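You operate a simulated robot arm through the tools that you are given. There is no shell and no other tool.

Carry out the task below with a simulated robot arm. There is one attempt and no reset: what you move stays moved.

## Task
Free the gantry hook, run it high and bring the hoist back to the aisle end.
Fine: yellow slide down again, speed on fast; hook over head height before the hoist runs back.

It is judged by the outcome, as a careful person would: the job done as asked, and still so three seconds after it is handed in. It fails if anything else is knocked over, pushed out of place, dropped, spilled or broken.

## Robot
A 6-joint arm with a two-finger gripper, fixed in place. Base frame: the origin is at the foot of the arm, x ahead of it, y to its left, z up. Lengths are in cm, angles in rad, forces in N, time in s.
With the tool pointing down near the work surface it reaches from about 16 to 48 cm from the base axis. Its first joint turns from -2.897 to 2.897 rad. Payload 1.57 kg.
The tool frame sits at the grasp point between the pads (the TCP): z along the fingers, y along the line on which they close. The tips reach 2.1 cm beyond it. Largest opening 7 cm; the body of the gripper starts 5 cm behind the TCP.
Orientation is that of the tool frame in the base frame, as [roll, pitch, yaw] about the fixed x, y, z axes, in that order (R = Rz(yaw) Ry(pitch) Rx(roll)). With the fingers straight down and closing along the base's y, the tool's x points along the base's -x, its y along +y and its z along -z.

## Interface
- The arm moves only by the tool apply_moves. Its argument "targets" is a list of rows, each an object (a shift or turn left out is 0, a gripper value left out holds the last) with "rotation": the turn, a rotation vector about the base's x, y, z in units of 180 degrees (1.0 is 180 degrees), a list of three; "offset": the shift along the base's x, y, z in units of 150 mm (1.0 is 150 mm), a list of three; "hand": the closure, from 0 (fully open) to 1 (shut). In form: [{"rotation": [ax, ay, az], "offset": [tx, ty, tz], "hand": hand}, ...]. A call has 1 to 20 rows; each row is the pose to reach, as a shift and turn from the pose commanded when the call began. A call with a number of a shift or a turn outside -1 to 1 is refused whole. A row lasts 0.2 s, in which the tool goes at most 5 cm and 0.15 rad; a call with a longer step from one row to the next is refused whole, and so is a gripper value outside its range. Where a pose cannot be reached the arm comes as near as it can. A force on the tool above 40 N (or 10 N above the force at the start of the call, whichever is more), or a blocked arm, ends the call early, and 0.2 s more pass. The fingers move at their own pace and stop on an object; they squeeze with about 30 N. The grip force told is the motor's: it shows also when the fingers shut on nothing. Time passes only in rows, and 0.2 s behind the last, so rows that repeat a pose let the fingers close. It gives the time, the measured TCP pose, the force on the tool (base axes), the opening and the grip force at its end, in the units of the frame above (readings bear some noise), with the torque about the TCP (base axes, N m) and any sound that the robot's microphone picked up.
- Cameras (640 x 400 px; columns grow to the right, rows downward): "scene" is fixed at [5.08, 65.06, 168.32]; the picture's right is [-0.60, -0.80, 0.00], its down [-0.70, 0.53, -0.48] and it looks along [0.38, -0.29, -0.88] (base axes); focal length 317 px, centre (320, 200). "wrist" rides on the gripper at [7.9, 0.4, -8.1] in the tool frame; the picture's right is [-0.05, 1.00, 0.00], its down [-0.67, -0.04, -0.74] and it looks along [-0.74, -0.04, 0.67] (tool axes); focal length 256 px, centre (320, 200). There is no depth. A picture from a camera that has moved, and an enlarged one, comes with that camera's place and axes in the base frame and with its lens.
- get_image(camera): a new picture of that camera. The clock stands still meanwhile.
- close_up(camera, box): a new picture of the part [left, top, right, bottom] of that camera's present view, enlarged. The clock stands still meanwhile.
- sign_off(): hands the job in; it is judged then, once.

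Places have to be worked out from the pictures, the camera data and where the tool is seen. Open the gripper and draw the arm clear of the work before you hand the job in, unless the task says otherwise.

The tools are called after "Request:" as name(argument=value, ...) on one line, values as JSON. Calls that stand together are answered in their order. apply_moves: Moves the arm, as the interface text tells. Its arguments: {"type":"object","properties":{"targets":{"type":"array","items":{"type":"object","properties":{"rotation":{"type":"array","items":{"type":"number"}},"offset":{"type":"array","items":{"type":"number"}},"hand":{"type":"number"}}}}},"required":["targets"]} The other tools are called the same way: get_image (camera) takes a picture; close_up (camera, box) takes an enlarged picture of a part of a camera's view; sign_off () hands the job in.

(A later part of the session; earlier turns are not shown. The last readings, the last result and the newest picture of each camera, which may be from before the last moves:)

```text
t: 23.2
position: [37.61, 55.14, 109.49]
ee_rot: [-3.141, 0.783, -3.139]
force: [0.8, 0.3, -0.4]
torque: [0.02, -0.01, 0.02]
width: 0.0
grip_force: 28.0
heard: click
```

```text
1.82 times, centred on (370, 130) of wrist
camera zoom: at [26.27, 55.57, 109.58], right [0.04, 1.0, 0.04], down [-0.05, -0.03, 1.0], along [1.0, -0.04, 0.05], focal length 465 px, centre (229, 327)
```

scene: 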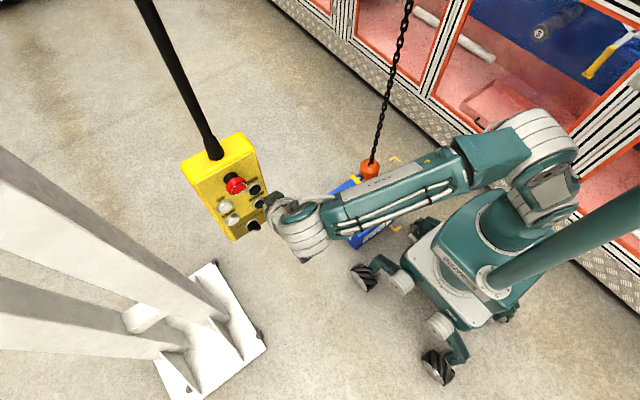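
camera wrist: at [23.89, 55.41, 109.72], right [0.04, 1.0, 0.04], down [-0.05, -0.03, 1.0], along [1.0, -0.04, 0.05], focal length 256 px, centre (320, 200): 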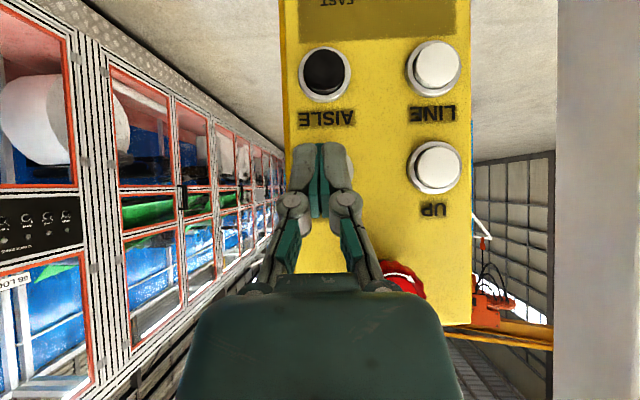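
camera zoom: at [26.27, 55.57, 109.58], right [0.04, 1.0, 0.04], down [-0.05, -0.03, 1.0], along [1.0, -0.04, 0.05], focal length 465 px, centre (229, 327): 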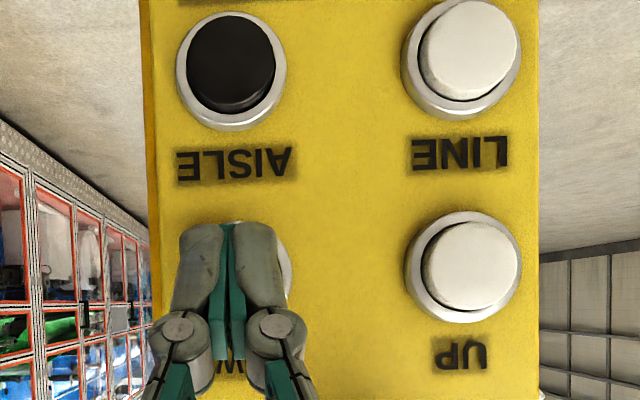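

I heard a click, and the block dropped about 18 px in this view, roughly 1.8 cm. The pendant stayed put. I'll repeat the same short press once and measure again.

Request:
apply_moves(targets=[{"offset": [0.08, 0, 0]}, {"offset": [0.1, 0, 0]}, {"offset": [0.12, 0, 0]}, {"offset": [0.14, 0, 0]}, {"offset": [0, 0, 0]}, {"offset": [0, 0, 0]}])

Request:
close_up(camera="scene", box=[345, 140, 395, 190])

```text
t: 24.6
position: [37.59, 55.26, 109.28]
ee_rot: [-3.139, 0.783, -3.138]
force: [0.6, -0.1, 0.2]
torque: [0.0, -0.02, 0.01]
width: 0.01
grip_force: 28.8
heard: click
```

```text
8.00 times, centred on (370, 165) of scene
camera zoom: at [5.08, 65.06, 168.32], right [-0.6, -0.8, 0.0], down [-0.7, 0.53, -0.48], along [0.38, -0.29, -0.88], focal length 2539 px, centre (-80, 480)
```

zoom: 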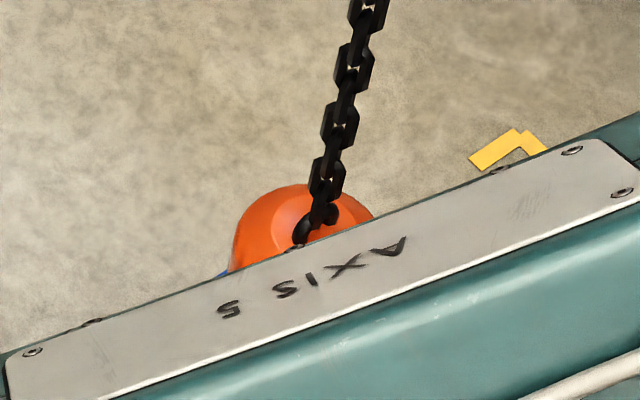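

That lowered it by another 1.7 cm or so, about 3.5 cm in total. One more press of the same length, then I'll inspect the hook directly.

Request:
apply_moves(targets=[{"offset": [0.08, 0, 0.01]}, {"offset": [0.1, 0, 0.01]}, {"offset": [0.12, 0, 0.01]}, {"offset": [0.14, 0, 0.01]}, {"offset": [0, 0, 0.01]}, {"offset": [-0.2, 0, 0.01]}, {"offset": [-0.4, -0.2, 0.01]}, {"offset": [-0.6, -0.4, 0.0]}, {"offset": [-0.8, -0.6, 0]}, {"offset": [-0.8, -0.6, 0]}])

Request:
get_image(camera="scene")

Request:
close_up(camera="scene", box=[345, 140, 395, 190])

Request:
close_up(camera="scene", box=[345, 150, 395, 210])

```text
t: 26.8
position: [25.6, 46.52, 109.61]
ee_rot: [-3.138, 0.783, -3.137]
force: [-0.7, 0.2, 1.1]
torque: [-0.02, 0.03, 0.01]
width: 0.0
grip_force: 29.0
heard: click
```

```text
taken
```

scene: 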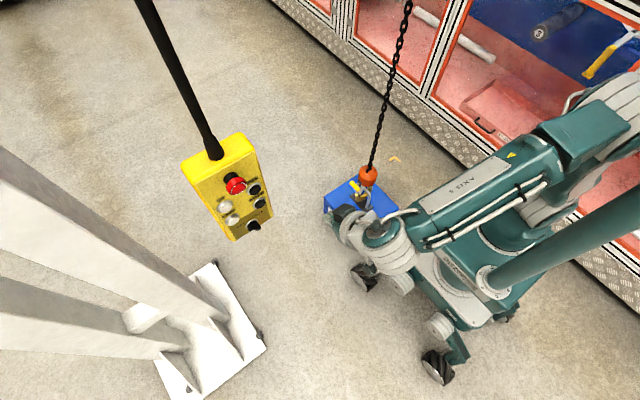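

```text
8.00 times, centred on (370, 165) of scene
camera zoom: at [5.08, 65.06, 168.32], right [-0.6, -0.8, 0.0], down [-0.7, 0.53, -0.48], along [0.38, -0.29, -0.88], focal length 2539 px, centre (-80, 480)
```

zoom: 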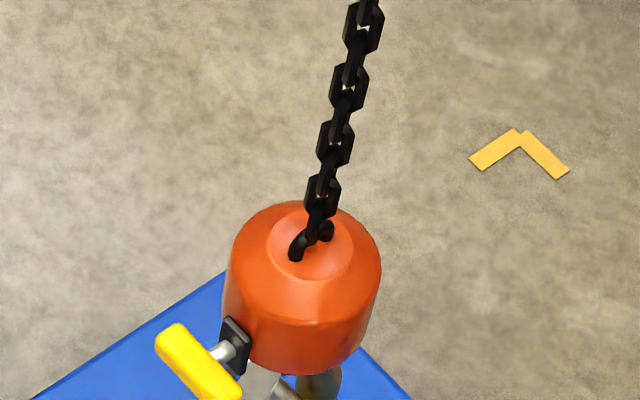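

```text
6.67 times, centred on (370, 180) of scene
camera zoom: at [5.08, 65.06, 168.32], right [-0.6, -0.8, 0.0], down [-0.7, 0.53, -0.48], along [0.38, -0.29, -0.88], focal length 2116 px, centre (-13, 333)
```

zoom: 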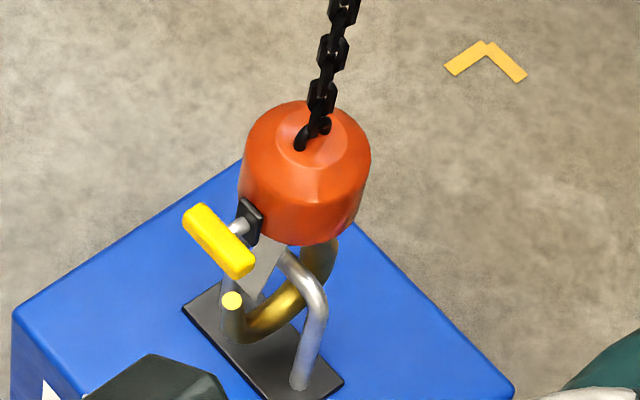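

The block is now about 5 cm lower and hanging straight. I'll go back to the side-profile view to check the tip against the bail bar.

Request:
apply_moves(targets=[{"rotation": [0, 0.042, 0], "offset": [0.08, -0.1, -0.1]}, {"rotation": [0, 0.084, 0], "offset": [0.16, -0.2, -0.25]}, {"rotation": [0, 0.126, 0], "offset": [0.24, -0.3, -0.4]}, {"rotation": [0, 0.168, 0], "offset": [0.32, -0.4, -0.55]}, {"rotation": [0, 0.21, 0], "offset": [0.4, -0.5, -0.7]}, {"rotation": [0, 0.2495, 0], "offset": [0.5, -0.65, -0.85]}, {"rotation": [0, 0.2495, 0], "offset": [0.5, -0.7, -1.0]}])

Request:
apply_moves(targets=[{"offset": [0.1, -0.2, -0.2], "hand": 0}, {"offset": [0.2, -0.4, -0.4]}, {"offset": [0.3, -0.6, -0.6]}, {"offset": [0.4, -0.8, -0.8]}, {"offset": [0.5, -1.0, -1.0]}, {"offset": [0.5, -1.0, -1.0]}])

Request:
apply_moves(targets=[{"offset": [0.02, -0.2, -0.2]}, {"offset": [0.04, -0.35, -0.4]}, {"offset": [0.05, -0.5, -0.6]}, {"offset": [0.06, -0.6, -0.8]}, {"offset": [0.07, -0.7, -1.0]}, {"offset": [0.07, -0.7, -1.0]}])

Request:
apply_moves(targets=[{"offset": [0, -0.1, -0.2]}, {"offset": [0, -0.2, -0.4]}, {"offset": [0, -0.3, -0.6]}, {"offset": [0, -0.35, -0.8]}, {"offset": [0, -0.35, -1.0]}, {"offset": [0, -0.35, -1.0]}])

Request:
get_image(camera="wrist")

Request:
close_up(camera="wrist", box=[235, 70, 345, 185])

```text
t: 28.4
position: [33.13, 35.77, 94.35]
ee_rot: [-3.14, -0.002, -3.14]
force: [0.5, 0.0, 0.7]
torque: [-0.03, -0.01, 0.01]
width: 0.03
grip_force: 28.5
```

```text
t: 29.8
position: [40.87, 20.63, 79.63]
ee_rot: [-3.141, 0.001, -3.14]
force: [-0.1, -0.1, 0.5]
torque: [0.01, 0.01, -0.02]
width: 7.01
grip_force: 0.2
```

```text
t: 31.2
position: [42.06, 10.37, 64.5]
ee_rot: [3.141, 0.0, -3.14]
force: [0.4, -0.3, -0.4]
torque: [-0.02, 0.01, -0.03]
width: 7.01
grip_force: 0.0
```

```text
t: 32.6
position: [41.91, 4.89, 49.63]
ee_rot: [3.141, 0.0, -3.141]
force: [-0.2, 0.4, -0.2]
torque: [0.0, -0.02, -0.01]
width: 6.99
grip_force: 0.0
```

```text
taken
camera wrist: at [33.97, 5.27, 57.72], right [0.05, 1.0, 0.0], down [0.67, -0.03, 0.75], along [0.74, -0.04, -0.67], focal length 256 px, centre (320, 200)
```

wrist: 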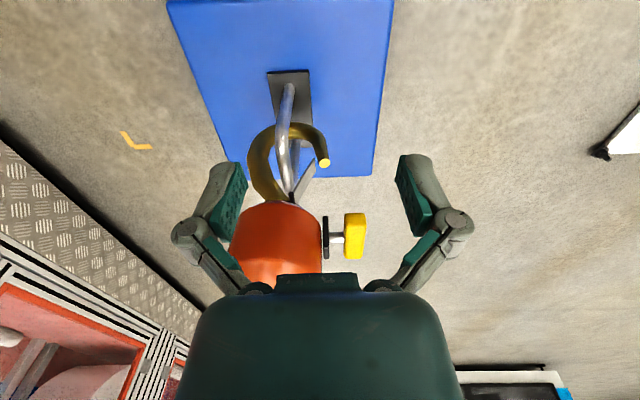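

```text
3.48 times, centred on (290, 128) of wrist
camera zoom: at [33.97, 5.27, 57.72], right [0.05, 1.0, 0.0], down [0.67, -0.03, 0.75], along [0.74, -0.04, -0.67], focal length 890 px, centre (424, 452)
```

zoom: 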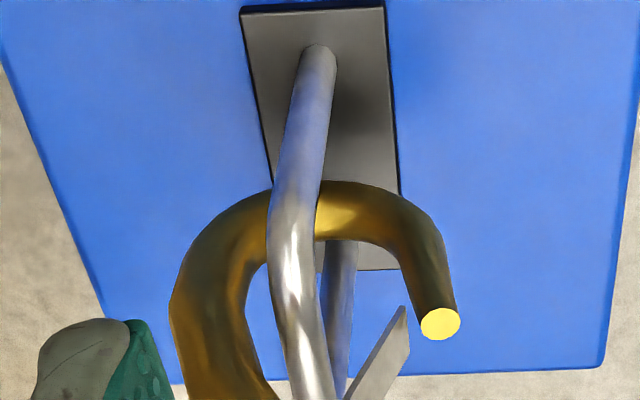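

The tip top now computes to z≈32.5 and the underside of the bail bar to about 32.9, which is marginal; the bowl bottom is about 2 cm above the plate. I'll look at the far corner of the bail to tighten that estimate.

Request:
close_up(camera="wrist", box=[260, 120, 340, 215])

Request:
close_up(camera="scene", box=[340, 155, 400, 225])

```text
4.21 times, centred on (300, 168) of wrist
camera zoom: at [33.97, 5.27, 57.72], right [0.05, 1.0, 0.0], down [0.67, -0.03, 0.75], along [0.74, -0.04, -0.67], focal length 1078 px, centre (404, 337)
```

zoom: 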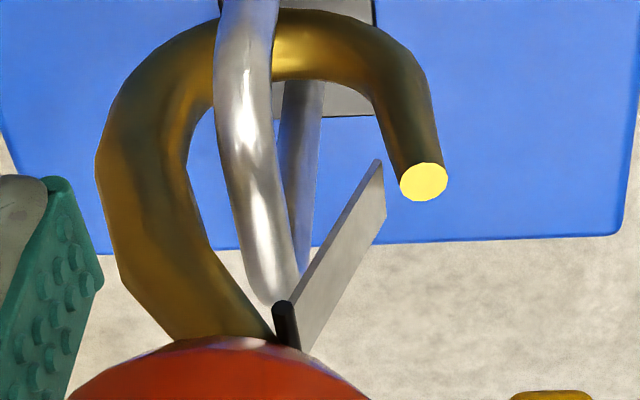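

```text
5.71 times, centred on (370, 190) of scene
camera zoom: at [5.08, 65.06, 168.32], right [-0.6, -0.8, 0.0], down [-0.7, 0.53, -0.48], along [0.38, -0.29, -0.88], focal length 1814 px, centre (34, 257)
```

zoom: 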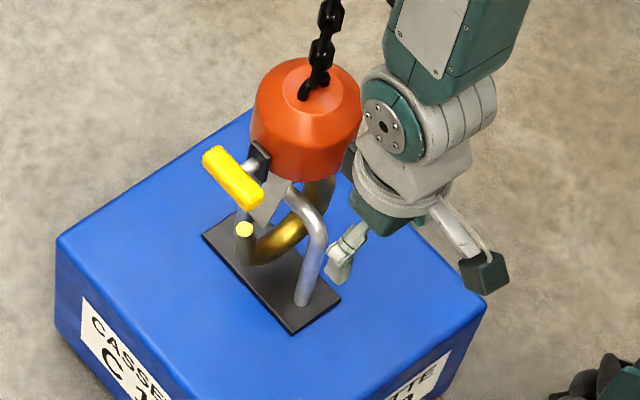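

Best estimate leaves under 1 cm of clearance, and I also need to know how the gate opens. I'll set up over the yellow grip (about [54.9, 7.4, 44.3], 5.9 cm long in x), first backing away and yawing −90° so the fingers close along x.

Request:
apply_moves(targets=[{"offset": [0, 0.15, 0.2]}, {"offset": [0, 0.35, 0.4]}, {"offset": [0.05, 0.55, 0.6]}, {"offset": [0.15, 0.75, 0.8]}, {"offset": [0.25, 0.9, 0.95]}, {"offset": [0.3, 1.0, 1.0]}])

Request:
apply_moves(targets=[{"rotation": [0, 0, -0.045], "offset": [0.05, 0, 0]}, {"rotation": [0, 0, -0.09], "offset": [0.1, 0, 0]}, {"rotation": [0, 0, -0.135], "offset": [0.15, 0, 0]}, {"rotation": [0, 0, -0.18], "offset": [0.2, 0, 0]}, {"rotation": [0, 0, -0.225], "offset": [0.25, 0, 0]}, {"rotation": [0, 0, -0.27], "offset": [0.3, 0, 0]}, {"rotation": [0, 0, -0.315], "offset": [0.35, 0, 0]}, {"rotation": [0, 0, -0.36], "offset": [0.4, 0, 0]}, {"rotation": [0, 0, -0.405], "offset": [0.45, 0, 0]}, {"rotation": [0, 0, -0.45], "offset": [0.5, 0, -0.05]}, {"rotation": [0, 0, -0.495], "offset": [0.54, 0, -0.1]}, {"rotation": [0, 0, -0.5], "offset": [0.54, 0, -0.1]}])

Request:
get_image(camera="wrist")

Request:
get_image(camera="scene")

```text
t: 34.0
position: [46.21, 19.98, 64.61]
ee_rot: [-3.141, 0.0, -3.141]
force: [0.0, 0.5, 0.1]
torque: [-0.02, 0.0, 0.03]
width: 6.99
grip_force: 0.1
```

```text
t: 36.6
position: [54.34, 20.16, 62.97]
ee_rot: [-3.141, 0.001, 1.572]
force: [0.0, 0.5, 0.6]
torque: [-0.03, -0.02, 0.04]
width: 7.01
grip_force: 0.1
```

```text
taken
camera wrist: at [54.73, 27.98, 71.06], right [1.0, -0.05, 0.0], down [-0.04, -0.66, 0.75], along [-0.04, -0.75, -0.67], focal length 256 px, centre (320, 200)
```

wrist: 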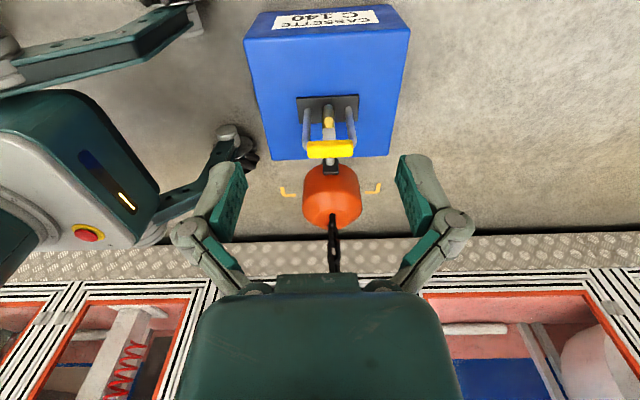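

```text
taken
```

scene: 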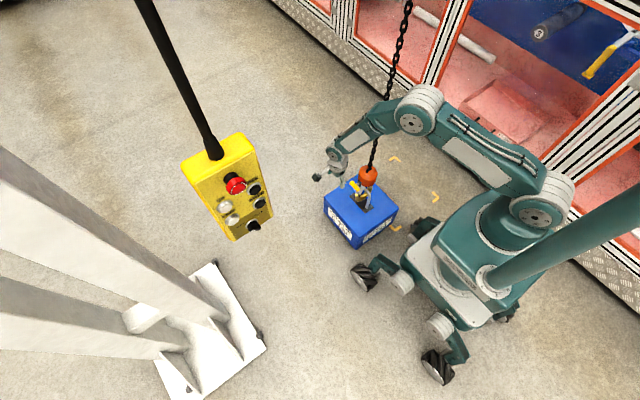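

The tool is now at [54.3, 20.2, 63] with fingers closing along x. I'll enlarge the yellow grip to fix its exact x, y and z.

Request:
close_up(camera="wrist", box=[285, 85, 385, 185])

Request:
close_up(camera="scene", box=[340, 160, 390, 210])

```text
4.00 times, centred on (335, 135) of wrist
camera zoom: at [54.73, 27.98, 71.06], right [1.0, -0.05, 0.0], down [-0.04, -0.66, 0.75], along [-0.04, -0.75, -0.67], focal length 1024 px, centre (260, 460)
```

zoom: 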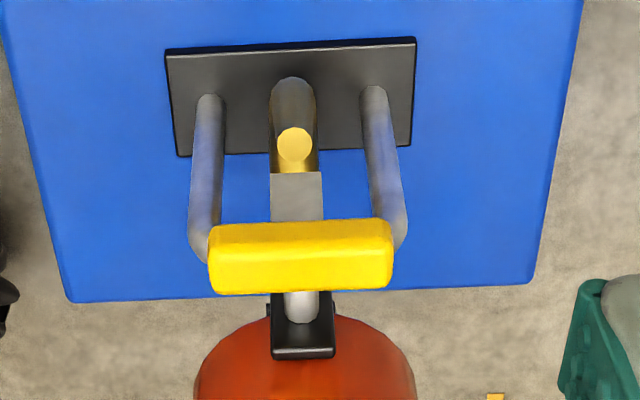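

```text
8.00 times, centred on (365, 185) of scene
camera zoom: at [5.08, 65.06, 168.32], right [-0.6, -0.8, 0.0], down [-0.7, 0.53, -0.48], along [0.38, -0.29, -0.88], focal length 2539 px, centre (-40, 320)
```

zoom: 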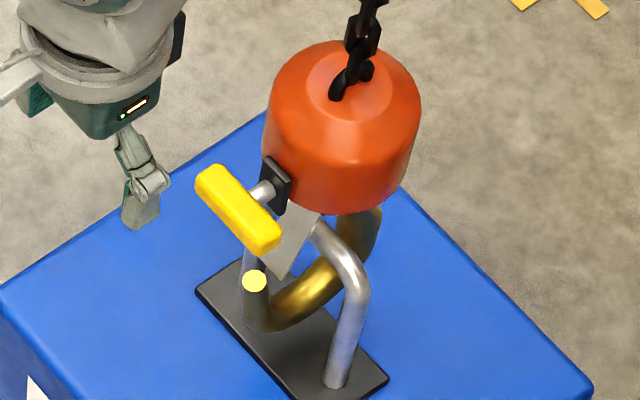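

The grip triangulates to [54.95, 8.0, 44.6], spanning x 52.0–57.9. I'm moving directly above it at z≈57 to check alignment before descending.

Request:
apply_moves(targets=[{"offset": [0.04, -0.15, 0]}, {"offset": [0.04, -0.35, 0]}, {"offset": [0.04, -0.55, -0.1]}, {"offset": [0.04, -0.75, -0.25]}, {"offset": [0.04, -0.815, -0.4]}, {"offset": [0.04, -0.815, -0.4]}])

Request:
get_image(camera="wrist")

Request:
get_image(camera="scene")

```text
t: 38.0
position: [55.13, 7.92, 56.81]
ee_rot: [3.139, 0.002, 1.573]
force: [-0.4, -0.3, -0.4]
torque: [0.01, 0.01, 0.0]
width: 7.0
grip_force: 0.0
```

```text
taken
camera wrist: at [55.45, 15.86, 64.93], right [1.0, -0.05, 0.0], down [-0.03, -0.66, 0.75], along [-0.04, -0.75, -0.67], focal length 256 px, centre (320, 200)
```

wrist: 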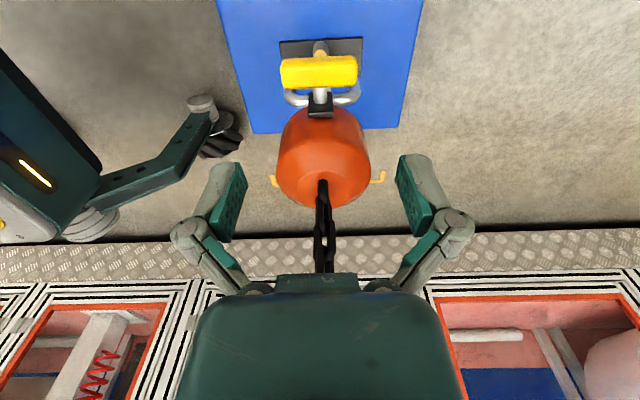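

```text
taken
```

scene: 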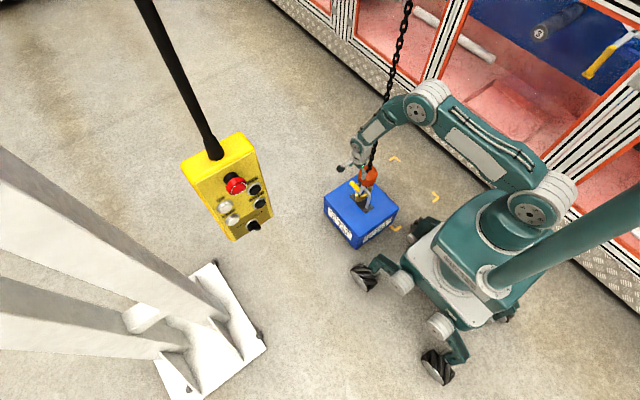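

Alignment checks out: the bar's centre projects to x 54.96 and the TCP is at 55.1, 7.9. I'm descending until the fingertips are just above the bar, then checking again.

Request:
apply_moves(targets=[{"offset": [-0.008, 0.005, -0.2]}, {"offset": [-0.008, 0.005, -0.4]}, {"offset": [-0.008, 0.005, -0.52]}, {"offset": [-0.008, 0.005, -0.57]}, {"offset": [-0.008, 0.005, -0.57]}])

Request:
get_image(camera="wrist")

Request:
close_up(camera="scene", box=[340, 130, 400, 210])

```text
t: 39.2
position: [54.72, 8.13, 48.64]
ee_rot: [-3.141, 0.004, 1.572]
force: [0.0, 0.8, -0.2]
torque: [-0.02, 0.0, 0.0]
width: 6.97
grip_force: 0.1
```

```text
taken
camera wrist: at [55.15, 15.91, 56.67], right [1.0, -0.05, 0.0], down [-0.03, -0.66, 0.75], along [-0.04, -0.75, -0.67], focal length 256 px, centre (320, 200)
```

wrist: 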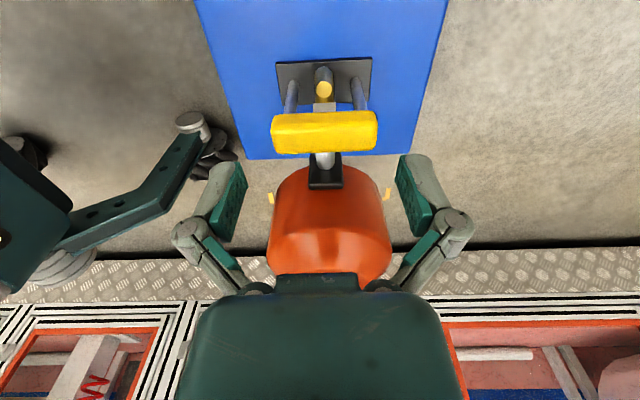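

```text
5.00 times, centred on (370, 170) of scene
camera zoom: at [5.08, 65.06, 168.32], right [-0.6, -0.8, 0.0], down [-0.7, 0.53, -0.48], along [0.38, -0.29, -0.88], focal length 1587 px, centre (70, 350)
```

zoom: 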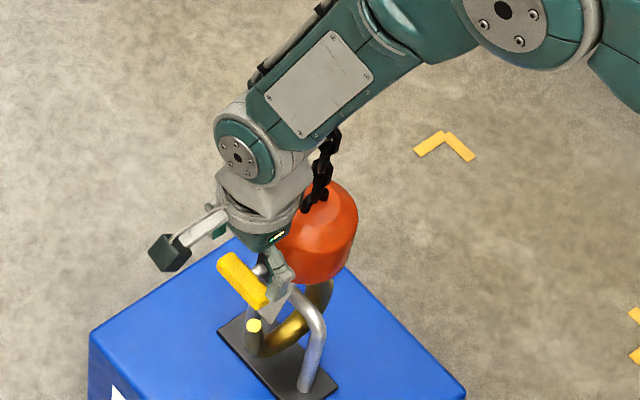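

The bar sits about 0.2 cm to +x of centre, between the fingers. I'm shifting by that, lowering the last 4 cm and closing.

Request:
apply_moves(targets=[{"offset": [0.014, -0.005, -0.1], "hand": 0}, {"offset": [0.014, -0.005, -0.2]}, {"offset": [0.014, -0.005, -0.26]}, {"offset": [0.014, -0.005, -0.26]}])

Request:
get_image(camera="wrist")

Request:
close_up(camera="scene", box=[340, 130, 400, 210])

```text
t: 40.2
position: [54.88, 7.71, 44.62]
ee_rot: [3.142, 0.001, 1.573]
force: [0.2, 0.0, 0.7]
torque: [0.02, 0.02, 0.02]
width: 7.02
grip_force: 0.0
```

```text
taken
camera wrist: at [55.24, 15.72, 52.61], right [1.0, -0.05, 0.0], down [-0.03, -0.66, 0.75], along [-0.04, -0.75, -0.67], focal length 256 px, centre (320, 200)
```

wrist: 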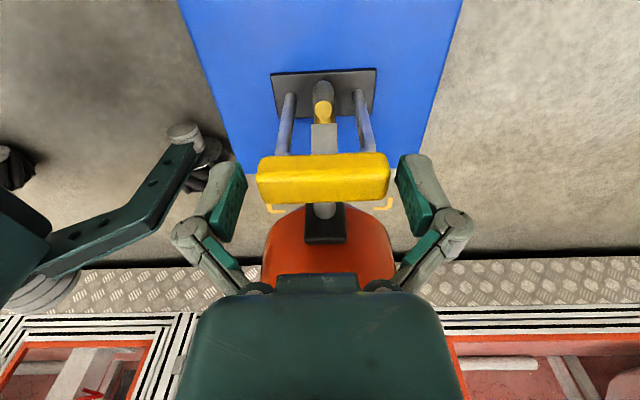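

```text
5.00 times, centred on (370, 170) of scene
camera zoom: at [5.08, 65.06, 168.32], right [-0.6, -0.8, 0.0], down [-0.7, 0.53, -0.48], along [0.38, -0.29, -0.88], focal length 1587 px, centre (70, 350)
```

zoom: 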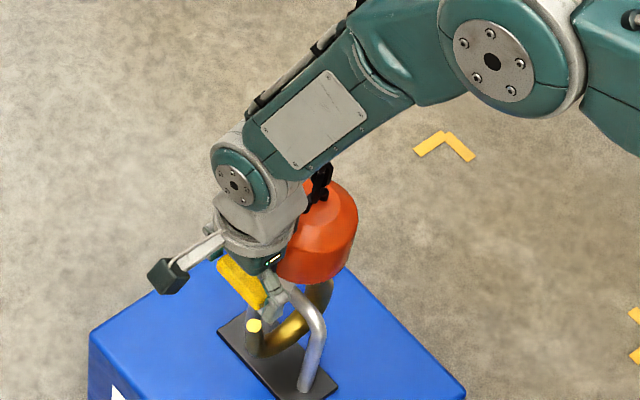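

The bar is centred between the pads, at image (323, 178) against the TCP at (320, 184). Closing the fingers on it now.

Request:
apply_moves(targets=[{"hand": 1}, {"hand": 1}, {"hand": 1}])

Request:
get_image(camera="wrist")

```text
t: 41.0
position: [54.84, 7.81, 44.66]
ee_rot: [3.14, 0.002, 1.573]
force: [0.8, 0.7, 9.3]
torque: [0.06, -0.04, -0.02]
width: 5.92
grip_force: 32.0
```

```text
taken
camera wrist: at [55.26, 15.72, 52.66], right [1.0, -0.05, 0.0], down [-0.04, -0.67, 0.75], along [-0.04, -0.75, -0.67], focal length 256 px, centre (320, 200)
```

wrist: 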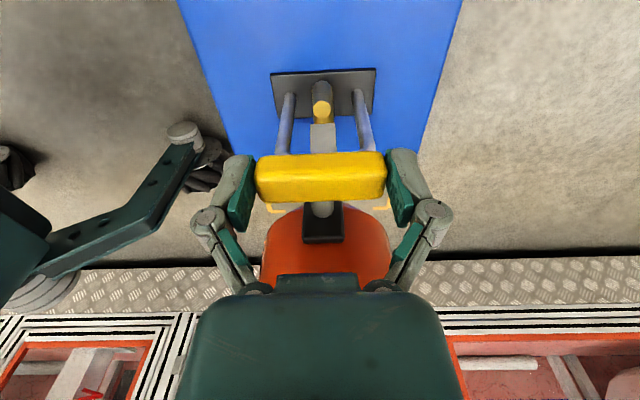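

The bar is gripped at width 5.92. I'll lift by 1 cm in small steps and watch the gate and the force.

Request:
apply_moves(targets=[{"offset": [0, 0, 0.025]}, {"offset": [0, 0, 0.05]}, {"offset": [0, 0, 0.07]}, {"offset": [0, 0, 0.07]}])

Request:
get_image(camera="wrist")

Request:
close_up(camera="scene", box=[340, 140, 400, 210])

```text
t: 42.0
position: [54.92, 7.8, 45.62]
ee_rot: [3.141, 0.001, 1.573]
force: [0.3, 0.2, -5.7]
torque: [-0.15, 0.44, 0.0]
width: 5.94
grip_force: 32.1
```

```text
taken
camera wrist: at [55.38, 15.7, 53.64], right [1.0, -0.05, 0.0], down [-0.03, -0.66, 0.75], along [-0.04, -0.75, -0.67], focal length 256 px, centre (320, 200)
```

wrist: 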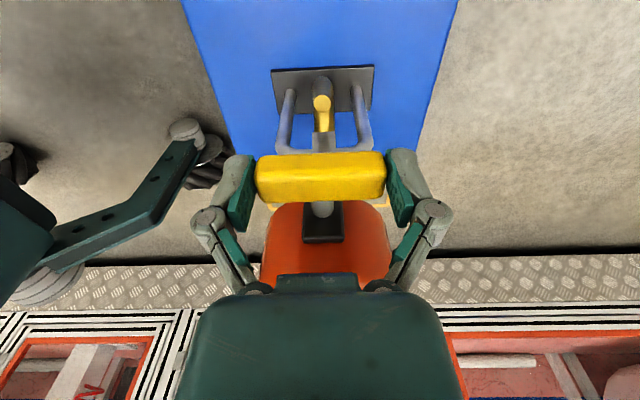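

```text
5.71 times, centred on (370, 175) of scene
camera zoom: at [5.08, 65.06, 168.32], right [-0.6, -0.8, 0.0], down [-0.7, 0.53, -0.48], along [0.38, -0.29, -0.88], focal length 1814 px, centre (34, 343)
```

zoom: 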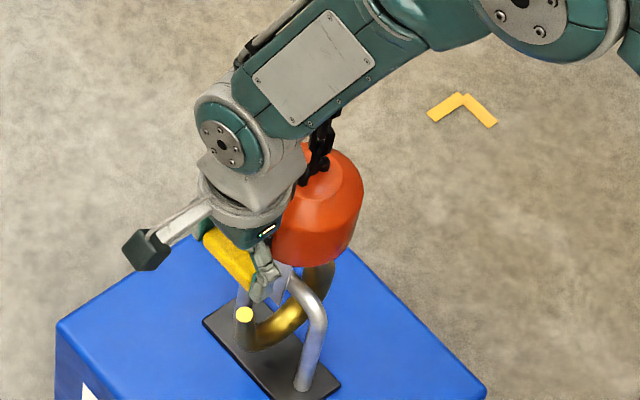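

The force in z is −5.7 N; I need to see whether the slide moved on the block or the whole block came up. Enlarging the wrist view.

Request:
close_up(camera="wrist", box=[255, 60, 395, 260])

Request:
close_up(camera="wrist", box=[280, 65, 370, 165])

```text
2.00 times, centred on (325, 160) of wrist
camera zoom: at [55.38, 15.7, 53.64], right [1.0, -0.05, 0.0], down [-0.03, -0.66, 0.75], along [-0.04, -0.75, -0.67], focal length 512 px, centre (310, 280)
```

zoom: 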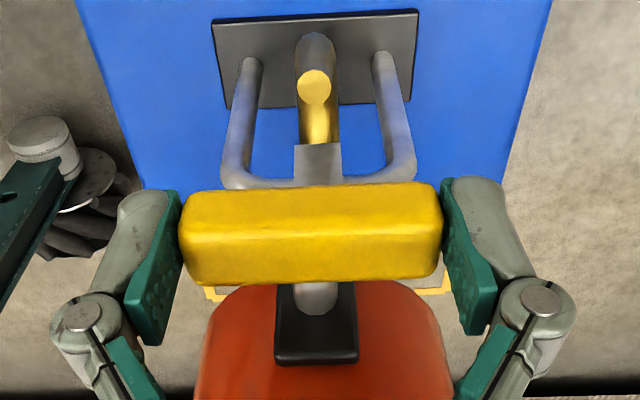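

```text
4.00 times, centred on (325, 115) of wrist
camera zoom: at [55.38, 15.7, 53.64], right [1.0, -0.05, 0.0], down [-0.03, -0.66, 0.75], along [-0.04, -0.75, -0.67], focal length 1024 px, centre (300, 540)
```

zoom: 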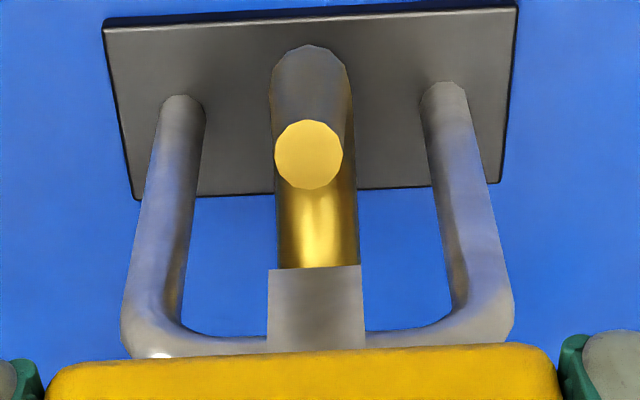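

Compared with the previous scene view, the block and hook tip have not moved, so the slide did rise about 1 cm and the gate is starting to swing. I'll lift another 1 cm.

Request:
apply_moves(targets=[{"offset": [0, 0, 0.025]}, {"offset": [0, 0, 0.05]}, {"offset": [0, 0, 0.07]}, {"offset": [0, 0, 0.07]}])

Request:
close_up(camera="wrist", box=[255, 60, 395, 260])

Request:
close_up(camera="scene", box=[340, 140, 400, 210])

```text
t: 43.0
position: [55.02, 7.75, 46.63]
ee_rot: [-3.14, 0.003, 1.572]
force: [-1.5, 14.3, -25.2]
torque: [0.35, 0.02, -0.03]
width: 5.92
grip_force: 32.1
```

```text
2.00 times, centred on (325, 160) of wrist
camera zoom: at [55.35, 15.69, 54.66], right [1.0, -0.05, 0.0], down [-0.03, -0.66, 0.75], along [-0.04, -0.75, -0.67], focal length 512 px, centre (310, 280)
```

zoom: 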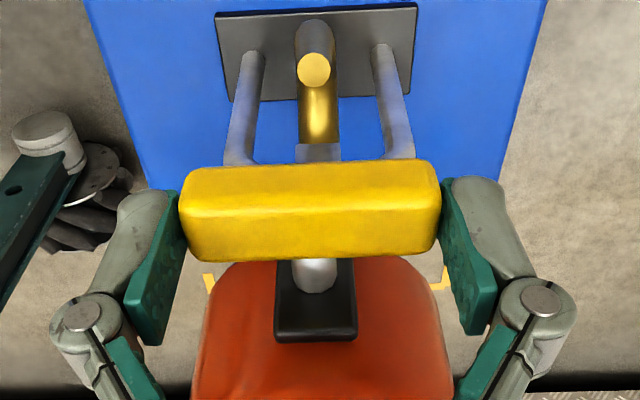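

```text
5.71 times, centred on (370, 175) of scene
camera zoom: at [5.08, 65.06, 168.32], right [-0.6, -0.8, 0.0], down [-0.7, 0.53, -0.48], along [0.38, -0.29, -0.88], focal length 1814 px, centre (34, 343)
```

zoom: 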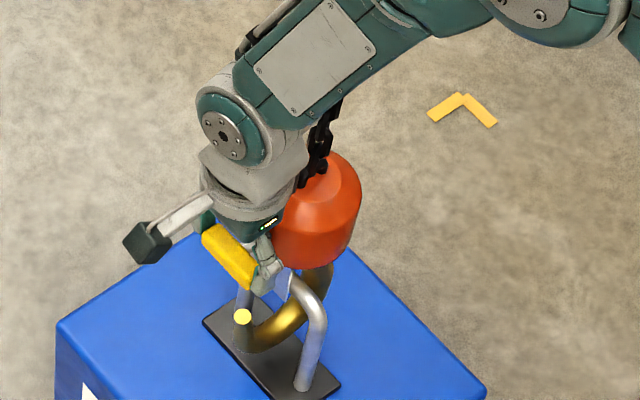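

The force jumped to +14 N in y and −25 N in z and the bar slipped about 0.5 cm in the grip, so the slide is at a stop or the gate is against the bail bar. I'll ease back half a centimetre and look closer.

Request:
apply_moves(targets=[{"offset": [0, 0, -0.015]}, {"offset": [0, 0, -0.03]}, {"offset": [0, 0, -0.03]}])

Request:
close_up(camera="wrist", box=[280, 65, 370, 165])

Request:
close_up(camera="scene", box=[350, 180, 385, 210])

```text
t: 43.8
position: [55.16, 7.78, 46.39]
ee_rot: [3.14, 0.001, 1.571]
force: [0.1, -0.3, -5.4]
torque: [0.78, -0.42, -0.05]
width: 5.93
grip_force: 31.6
```

```text
4.00 times, centred on (325, 115) of wrist
camera zoom: at [55.47, 15.74, 54.38], right [1.0, -0.05, 0.0], down [-0.04, -0.67, 0.75], along [-0.04, -0.74, -0.67], focal length 1024 px, centre (300, 540)
```

zoom: 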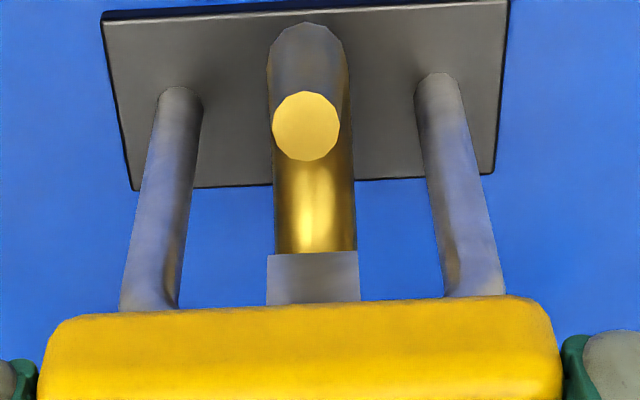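

```text
13.33 times, centred on (368, 195) of scene
camera zoom: at [5.08, 65.06, 168.32], right [-0.6, -0.8, 0.0], down [-0.7, 0.53, -0.48], along [0.38, -0.29, -0.88], focal length 4232 px, centre (-313, 267)
```

zoom: 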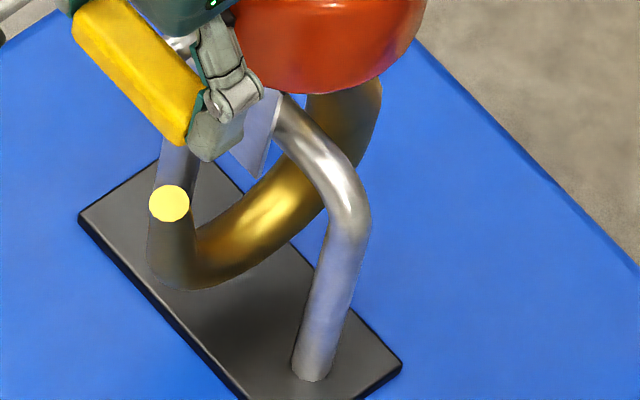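

The gate swings inward and is resting against the bail bar, because the bar now sits high in the mouth. So the gate has to be opened with the hook a few centimetres higher, and the hook lowered afterwards. I'll slide it back down, release, and see how the slide behaves on its own.

Request:
apply_moves(targets=[{"offset": [0, 0, -0.02], "hand": 1}, {"offset": [0, 0, -0.04]}, {"offset": [0, 0, -0.04], "hand": 0}, {"offset": [0, 0, -0.04], "hand": 0}])

Request:
get_image(camera="wrist")

Request:
close_up(camera="wrist", box=[255, 60, 395, 260])

```text
t: 44.8
position: [54.98, 7.83, 45.65]
ee_rot: [-3.141, 0.002, 1.573]
force: [-0.9, -1.1, 0.4]
torque: [-0.01, 0.01, 0.0]
width: 6.97
grip_force: 0.1
```

```text
taken
camera wrist: at [55.42, 15.76, 53.74], right [1.0, -0.05, 0.0], down [-0.03, -0.66, 0.75], along [-0.04, -0.75, -0.67], focal length 256 px, centre (320, 200)
```

wrist: 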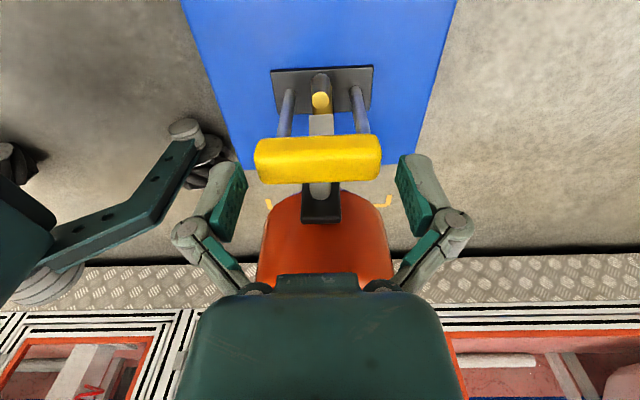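

```text
2.00 times, centred on (325, 160) of wrist
camera zoom: at [55.42, 15.76, 53.74], right [1.0, -0.05, 0.0], down [-0.03, -0.66, 0.75], along [-0.04, -0.75, -0.67], focal length 512 px, centre (310, 280)
```

zoom: 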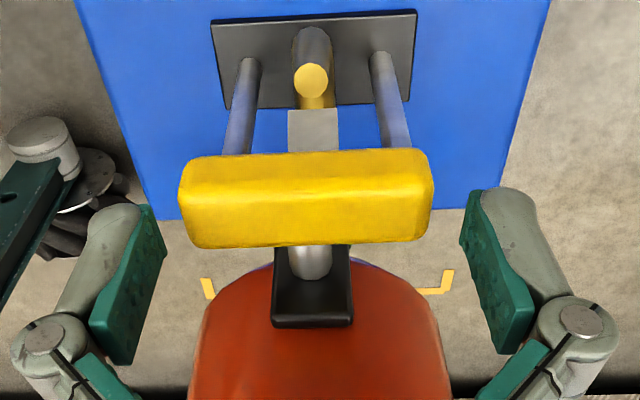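

On release the slide went back down by itself (bar at z≈44.1, gate closed), so partial travel does not hold. I'll raise the hook a few centimetres with UP so the gate can swing fully. First I'm lifting straight off the bar and turning back.

Request:
apply_moves(targets=[{"offset": [0, 0, 0.15], "hand": 0}, {"offset": [0, 0.0, 0.4]}, {"offset": [0, 0.02, 0.7]}, {"offset": [0, 0.1, 1.0]}, {"offset": [0, 0.35, 1.0]}, {"offset": [0, 0.65, 1.0]}, {"offset": [0, 0.95, 1.0]}])

Request:
apply_moves(targets=[{"rotation": [0, 0, 0.045], "offset": [-0.08, 0.07, 0.05]}, {"rotation": [0, 0, 0.09], "offset": [-0.16, 0.14, 0.1]}, {"rotation": [0, 0, 0.135], "offset": [-0.24, 0.21, 0.2]}, {"rotation": [0, 0, 0.18], "offset": [-0.32, 0.28, 0.3]}, {"rotation": [0, 0, 0.225], "offset": [-0.4, 0.35, 0.4]}, {"rotation": [0, 0, 0.27], "offset": [-0.48, 0.42, 0.5]}, {"rotation": [0, 0, 0.315], "offset": [-0.56, 0.49, 0.6]}, {"rotation": [0, 0, 0.36], "offset": [-0.64, 0.56, 0.7]}, {"rotation": [0, 0, 0.405], "offset": [-0.72, 0.63, 0.8]}, {"rotation": [0, 0, 0.45], "offset": [-0.8, 0.7, 0.9]}, {"rotation": [0, 0, 0.495], "offset": [-0.88, 0.77, 1.0]}, {"rotation": [0, 0, 0.5], "offset": [-0.95, 0.85, 1.0], "hand": 1}])

Request:
get_image(camera="scene")

```text
t: 46.4
position: [54.94, 22.3, 60.5]
ee_rot: [3.141, 0.002, 1.572]
force: [0.1, -0.6, 1.0]
torque: [-0.01, -0.01, 0.0]
width: 6.98
grip_force: 0.0
```

```text
t: 49.0
position: [40.75, 34.85, 75.57]
ee_rot: [-3.142, 0.0, -3.136]
force: [1.1, -0.4, -0.1]
torque: [0.0, -0.03, 0.0]
width: 0.01
grip_force: 28.2
```

```text
taken
```

scene: 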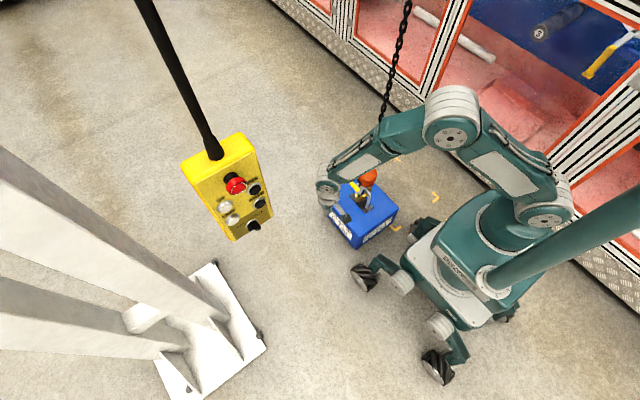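

I'm tilting back to 45° and moving up to a point in front of the UP button.

Request:
apply_moves(targets=[{"rotation": [0, -0.042, 0], "offset": [-0.1, 0.08, 0.14]}, {"rotation": [0, -0.084, 0], "offset": [-0.2, 0.16, 0.28]}, {"rotation": [0, -0.126, 0], "offset": [-0.3, 0.25, 0.43]}, {"rotation": [0, -0.168, 0], "offset": [-0.4, 0.34, 0.58]}, {"rotation": [0, -0.21, 0], "offset": [-0.5, 0.43, 0.72]}, {"rotation": [0, -0.25, 0], "offset": [-0.6, 0.52, 0.86]}, {"rotation": [0, -0.25, 0], "offset": [-0.7, 0.6, 1.0]}])

Request:
apply_moves(targets=[{"offset": [0, 0.2, 0.22]}, {"offset": [0, 0.4, 0.44]}, {"offset": [0, 0.6, 0.66]}, {"offset": [0, 0.8, 0.88]}, {"offset": [0, 1.0, 1.0]}, {"offset": [0, 1.0, 1.0]}])

Request:
get_image(camera="wrist")

Request:
get_image(camera="scene")

```text
t: 50.6
position: [30.37, 44.24, 90.65]
ee_rot: [-3.141, 0.786, -3.139]
force: [-0.5, -0.2, 0.3]
torque: [0.0, 0.01, 0.01]
width: 0.0
grip_force: 29.0
```

```text
t: 52.0
position: [30.16, 59.03, 105.61]
ee_rot: [-3.139, 0.784, -3.138]
force: [0.1, -0.2, -0.3]
torque: [-0.01, -0.03, 0.02]
width: 0.0
grip_force: 28.7
```

```text
taken
camera wrist: at [18.76, 59.42, 105.69], right [0.04, 1.0, 0.04], down [-0.06, -0.03, 1.0], along [1.0, -0.04, 0.05], focal length 256 px, centre (320, 200)
```

wrist: 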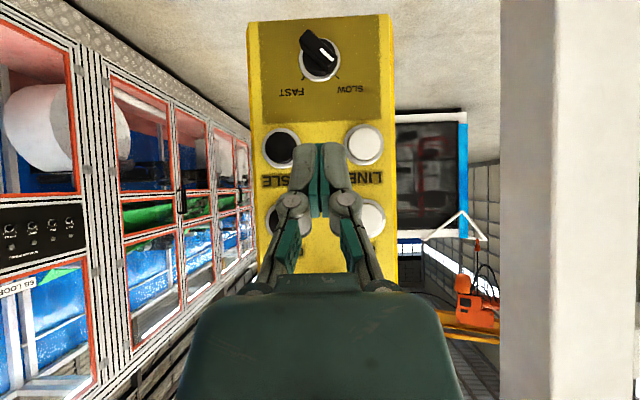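

```text
taken
```

scene: 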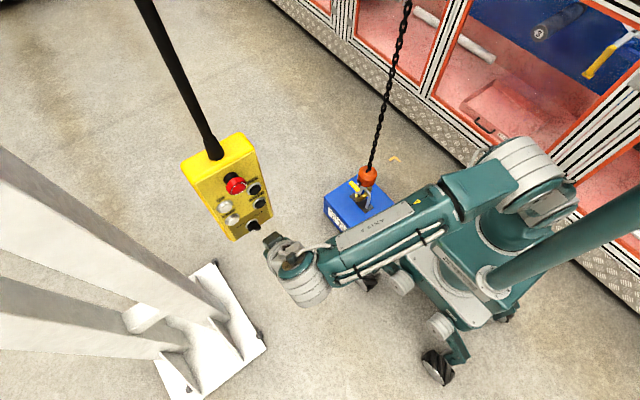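

I'm moving in line with UP (TCP [37.6, 62.3, 109.5]) and giving one short press, the same stroke as before.

Request:
apply_moves(targets=[{"offset": [0.1, 0.11, 0.13]}, {"offset": [0.2, 0.218, 0.26]}, {"offset": [0.4, 0.218, 0.26]}, {"offset": [0.49, 0.218, 0.26]}, {"offset": [0.49, 0.218, 0.26]}])

Request:
close_up(camera="wrist", box=[220, 60, 420, 240])

Request:
close_up(camera="scene", box=[335, 150, 395, 220])

```text
t: 53.2
position: [37.53, 62.35, 109.89]
ee_rot: [-3.139, 0.786, -3.139]
force: [-0.5, -0.3, 0.2]
torque: [0.03, 0.0, 0.0]
width: 0.02
grip_force: 28.9
```

```text
2.22 times, centred on (320, 150) of wrist
camera zoom: at [26.19, 62.65, 109.94], right [0.04, 1.0, 0.04], down [-0.06, -0.03, 1.0], along [1.0, -0.04, 0.05], focal length 569 px, centre (320, 311)
```

zoom: 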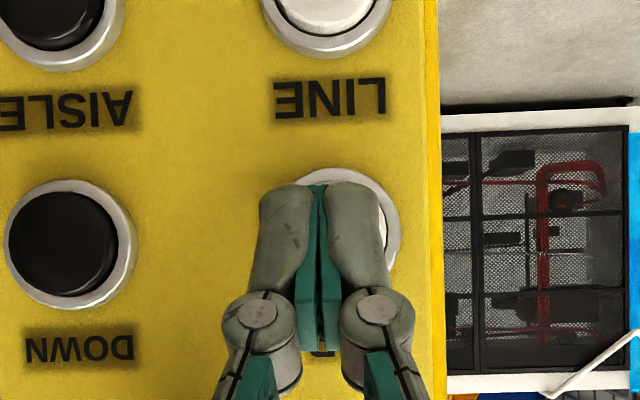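

```text
5.71 times, centred on (365, 185) of scene
camera zoom: at [5.08, 65.06, 168.32], right [-0.6, -0.8, 0.0], down [-0.7, 0.53, -0.48], along [0.38, -0.29, -0.88], focal length 1814 px, centre (63, 286)
```

zoom: 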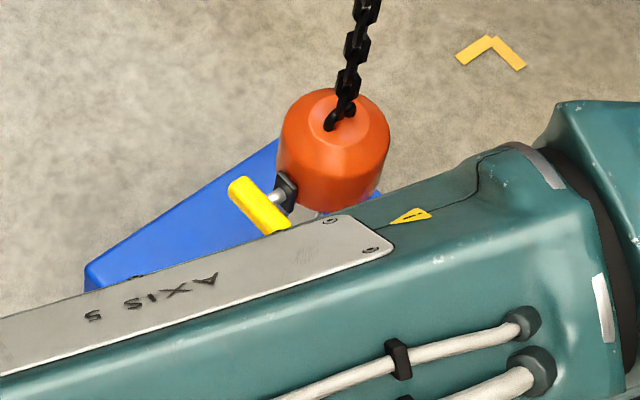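

UP is about 0.3 cm to +y of the fingertips and otherwise aligned. Pressing it once with that correction.

Request:
apply_moves(targets=[{"offset": [0.09, 0.02, 0]}, {"offset": [0.11, 0.02, 0]}, {"offset": [0.13, 0.02, 0]}, {"offset": [0.15, 0.02, 0]}, {"offset": [0, 0.02, 0]}, {"offset": [0, 0.02, 0]}])

Request:
close_up(camera="scene", box=[335, 150, 395, 220])

```text
t: 54.6
position: [37.88, 62.28, 109.44]
ee_rot: [-3.139, 0.785, -3.139]
force: [0.5, 0.2, 0.5]
torque: [0.01, 0.0, 0.01]
width: 0.0
grip_force: 28.8
heard: click
```

```text
5.71 times, centred on (365, 185) of scene
camera zoom: at [5.08, 65.06, 168.32], right [-0.6, -0.8, 0.0], down [-0.7, 0.53, -0.48], along [0.38, -0.29, -0.88], focal length 1814 px, centre (63, 286)
```

zoom: 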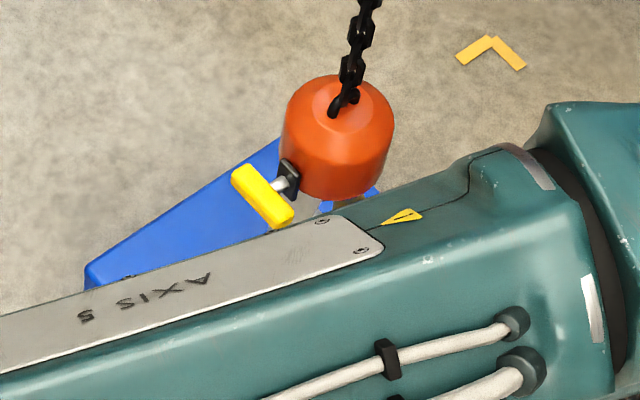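

UP raised the block by about 1.75 cm. One more press makes about 3.5 cm, still about 1.6 cm below where it started, so the box cannot be lifted.

Request:
apply_moves(targets=[{"offset": [0.09, 0, 0]}, {"offset": [0.11, 0, 0]}, {"offset": [0.13, 0, 0]}, {"offset": [0.15, 0, 0]}, {"offset": [0, 0, 0]}, {"offset": [-0.15, 0, 0]}, {"offset": [-0.4, -0.1, 0]}, {"offset": [-0.6, -0.3, 0]}, {"offset": [-0.7, -0.55, -0.1]}, {"offset": [-0.7, -0.8, -0.25]}, {"offset": [-0.7, -1.0, -0.4]}])

Request:
close_up(camera="scene", box=[335, 150, 395, 220])

Request:
get_image(camera="scene")

```text
t: 57.0
position: [27.23, 47.55, 103.37]
ee_rot: [-3.14, 0.786, -3.136]
force: [1.0, 0.4, 0.5]
torque: [-0.01, 0.02, 0.04]
width: 0.0
grip_force: 28.2
heard: click
```

```text
5.71 times, centred on (365, 185) of scene
camera zoom: at [5.08, 65.06, 168.32], right [-0.6, -0.8, 0.0], down [-0.7, 0.53, -0.48], along [0.38, -0.29, -0.88], focal length 1814 px, centre (63, 286)
```

zoom: 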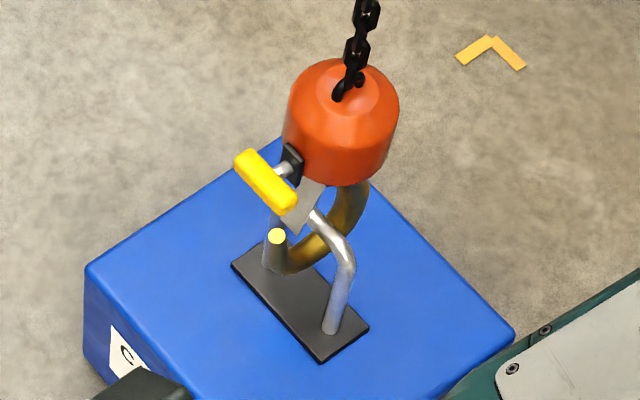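

```text
taken
```

scene: 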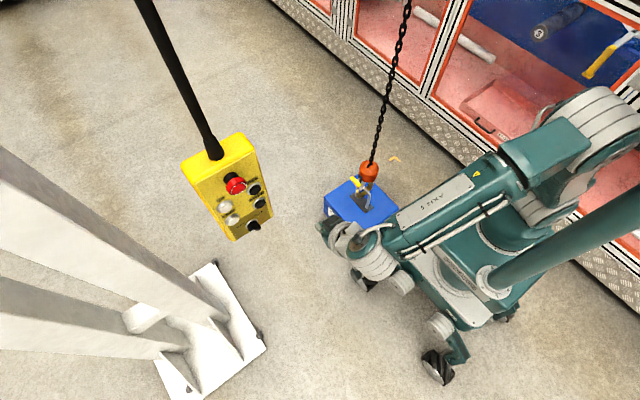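

The hook rose about 4 cm in total, so the yellow grip should be at z≈48.3 now. I'm returning over the hook with the same turn, opening the fingers on the way.

Request:
apply_moves(targets=[{"rotation": [0, 0.042, 0], "offset": [0.08, -0.1, -0.14]}, {"rotation": [0, 0.084, 0], "offset": [0.16, -0.2, -0.28]}, {"rotation": [0, 0.126, 0], "offset": [0.25, -0.3, -0.43]}, {"rotation": [0, 0.168, 0], "offset": [0.34, -0.4, -0.58]}, {"rotation": [0, 0.21, 0], "offset": [0.43, -0.5, -0.72]}, {"rotation": [0, 0.25, 0], "offset": [0.52, -0.6, -0.86]}, {"rotation": [0, 0.25, 0], "offset": [0.6, -0.7, -1.0], "hand": 0}])

Request:
apply_moves(targets=[{"rotation": [0, 0, -0.045], "offset": [0.08, -0.05, -0.08], "hand": 0}, {"rotation": [0, 0, -0.09], "offset": [0.16, -0.1, -0.16]}, {"rotation": [0, 0, -0.135], "offset": [0.24, -0.15, -0.24]}, {"rotation": [0, 0, -0.18], "offset": [0.32, -0.2, -0.32]}, {"rotation": [0, 0, -0.225], "offset": [0.4, -0.25, -0.4]}, {"rotation": [0, 0, -0.27], "offset": [0.48, -0.3, -0.48]}, {"rotation": [0, 0, -0.315], "offset": [0.56, -0.35, -0.56]}, {"rotation": [0, 0, -0.36], "offset": [0.64, -0.4, -0.64]}, {"rotation": [0, 0, -0.405], "offset": [0.72, -0.45, -0.72]}, {"rotation": [0, 0, -0.45], "offset": [0.8, -0.5, -0.8]}, {"rotation": [0, 0, -0.495], "offset": [0.88, -0.55, -0.88]}, {"rotation": [0, 0, -0.5], "offset": [0.95, -0.6, -0.95]}])

Request:
get_image(camera="wrist")

```text
t: 58.6
position: [36.09, 37.16, 88.64]
ee_rot: [3.14, -0.002, -3.139]
force: [0.0, -0.5, -0.1]
torque: [0.0, 0.0, -0.01]
width: 6.85
grip_force: 0.2
```

```text
t: 61.2
position: [50.48, 27.84, 74.21]
ee_rot: [-3.141, 0.0, 1.572]
force: [-0.1, 0.9, -0.8]
torque: [-0.02, 0.0, 0.0]
width: 6.98
grip_force: 0.1
```

```text
taken
camera wrist: at [50.93, 35.7, 82.3], right [1.0, -0.05, 0.0], down [-0.04, -0.67, 0.75], along [-0.04, -0.74, -0.67], focal length 256 px, centre (320, 200)
```

wrist: 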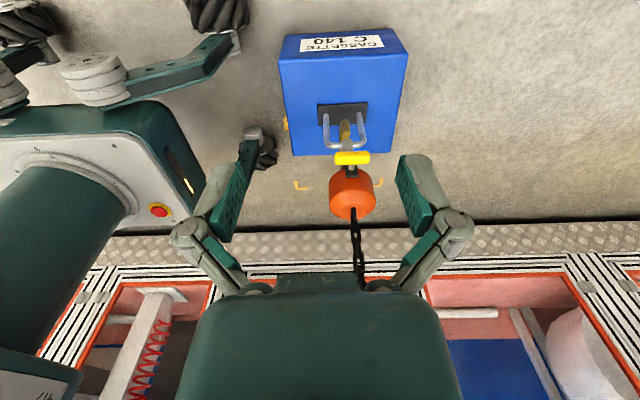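

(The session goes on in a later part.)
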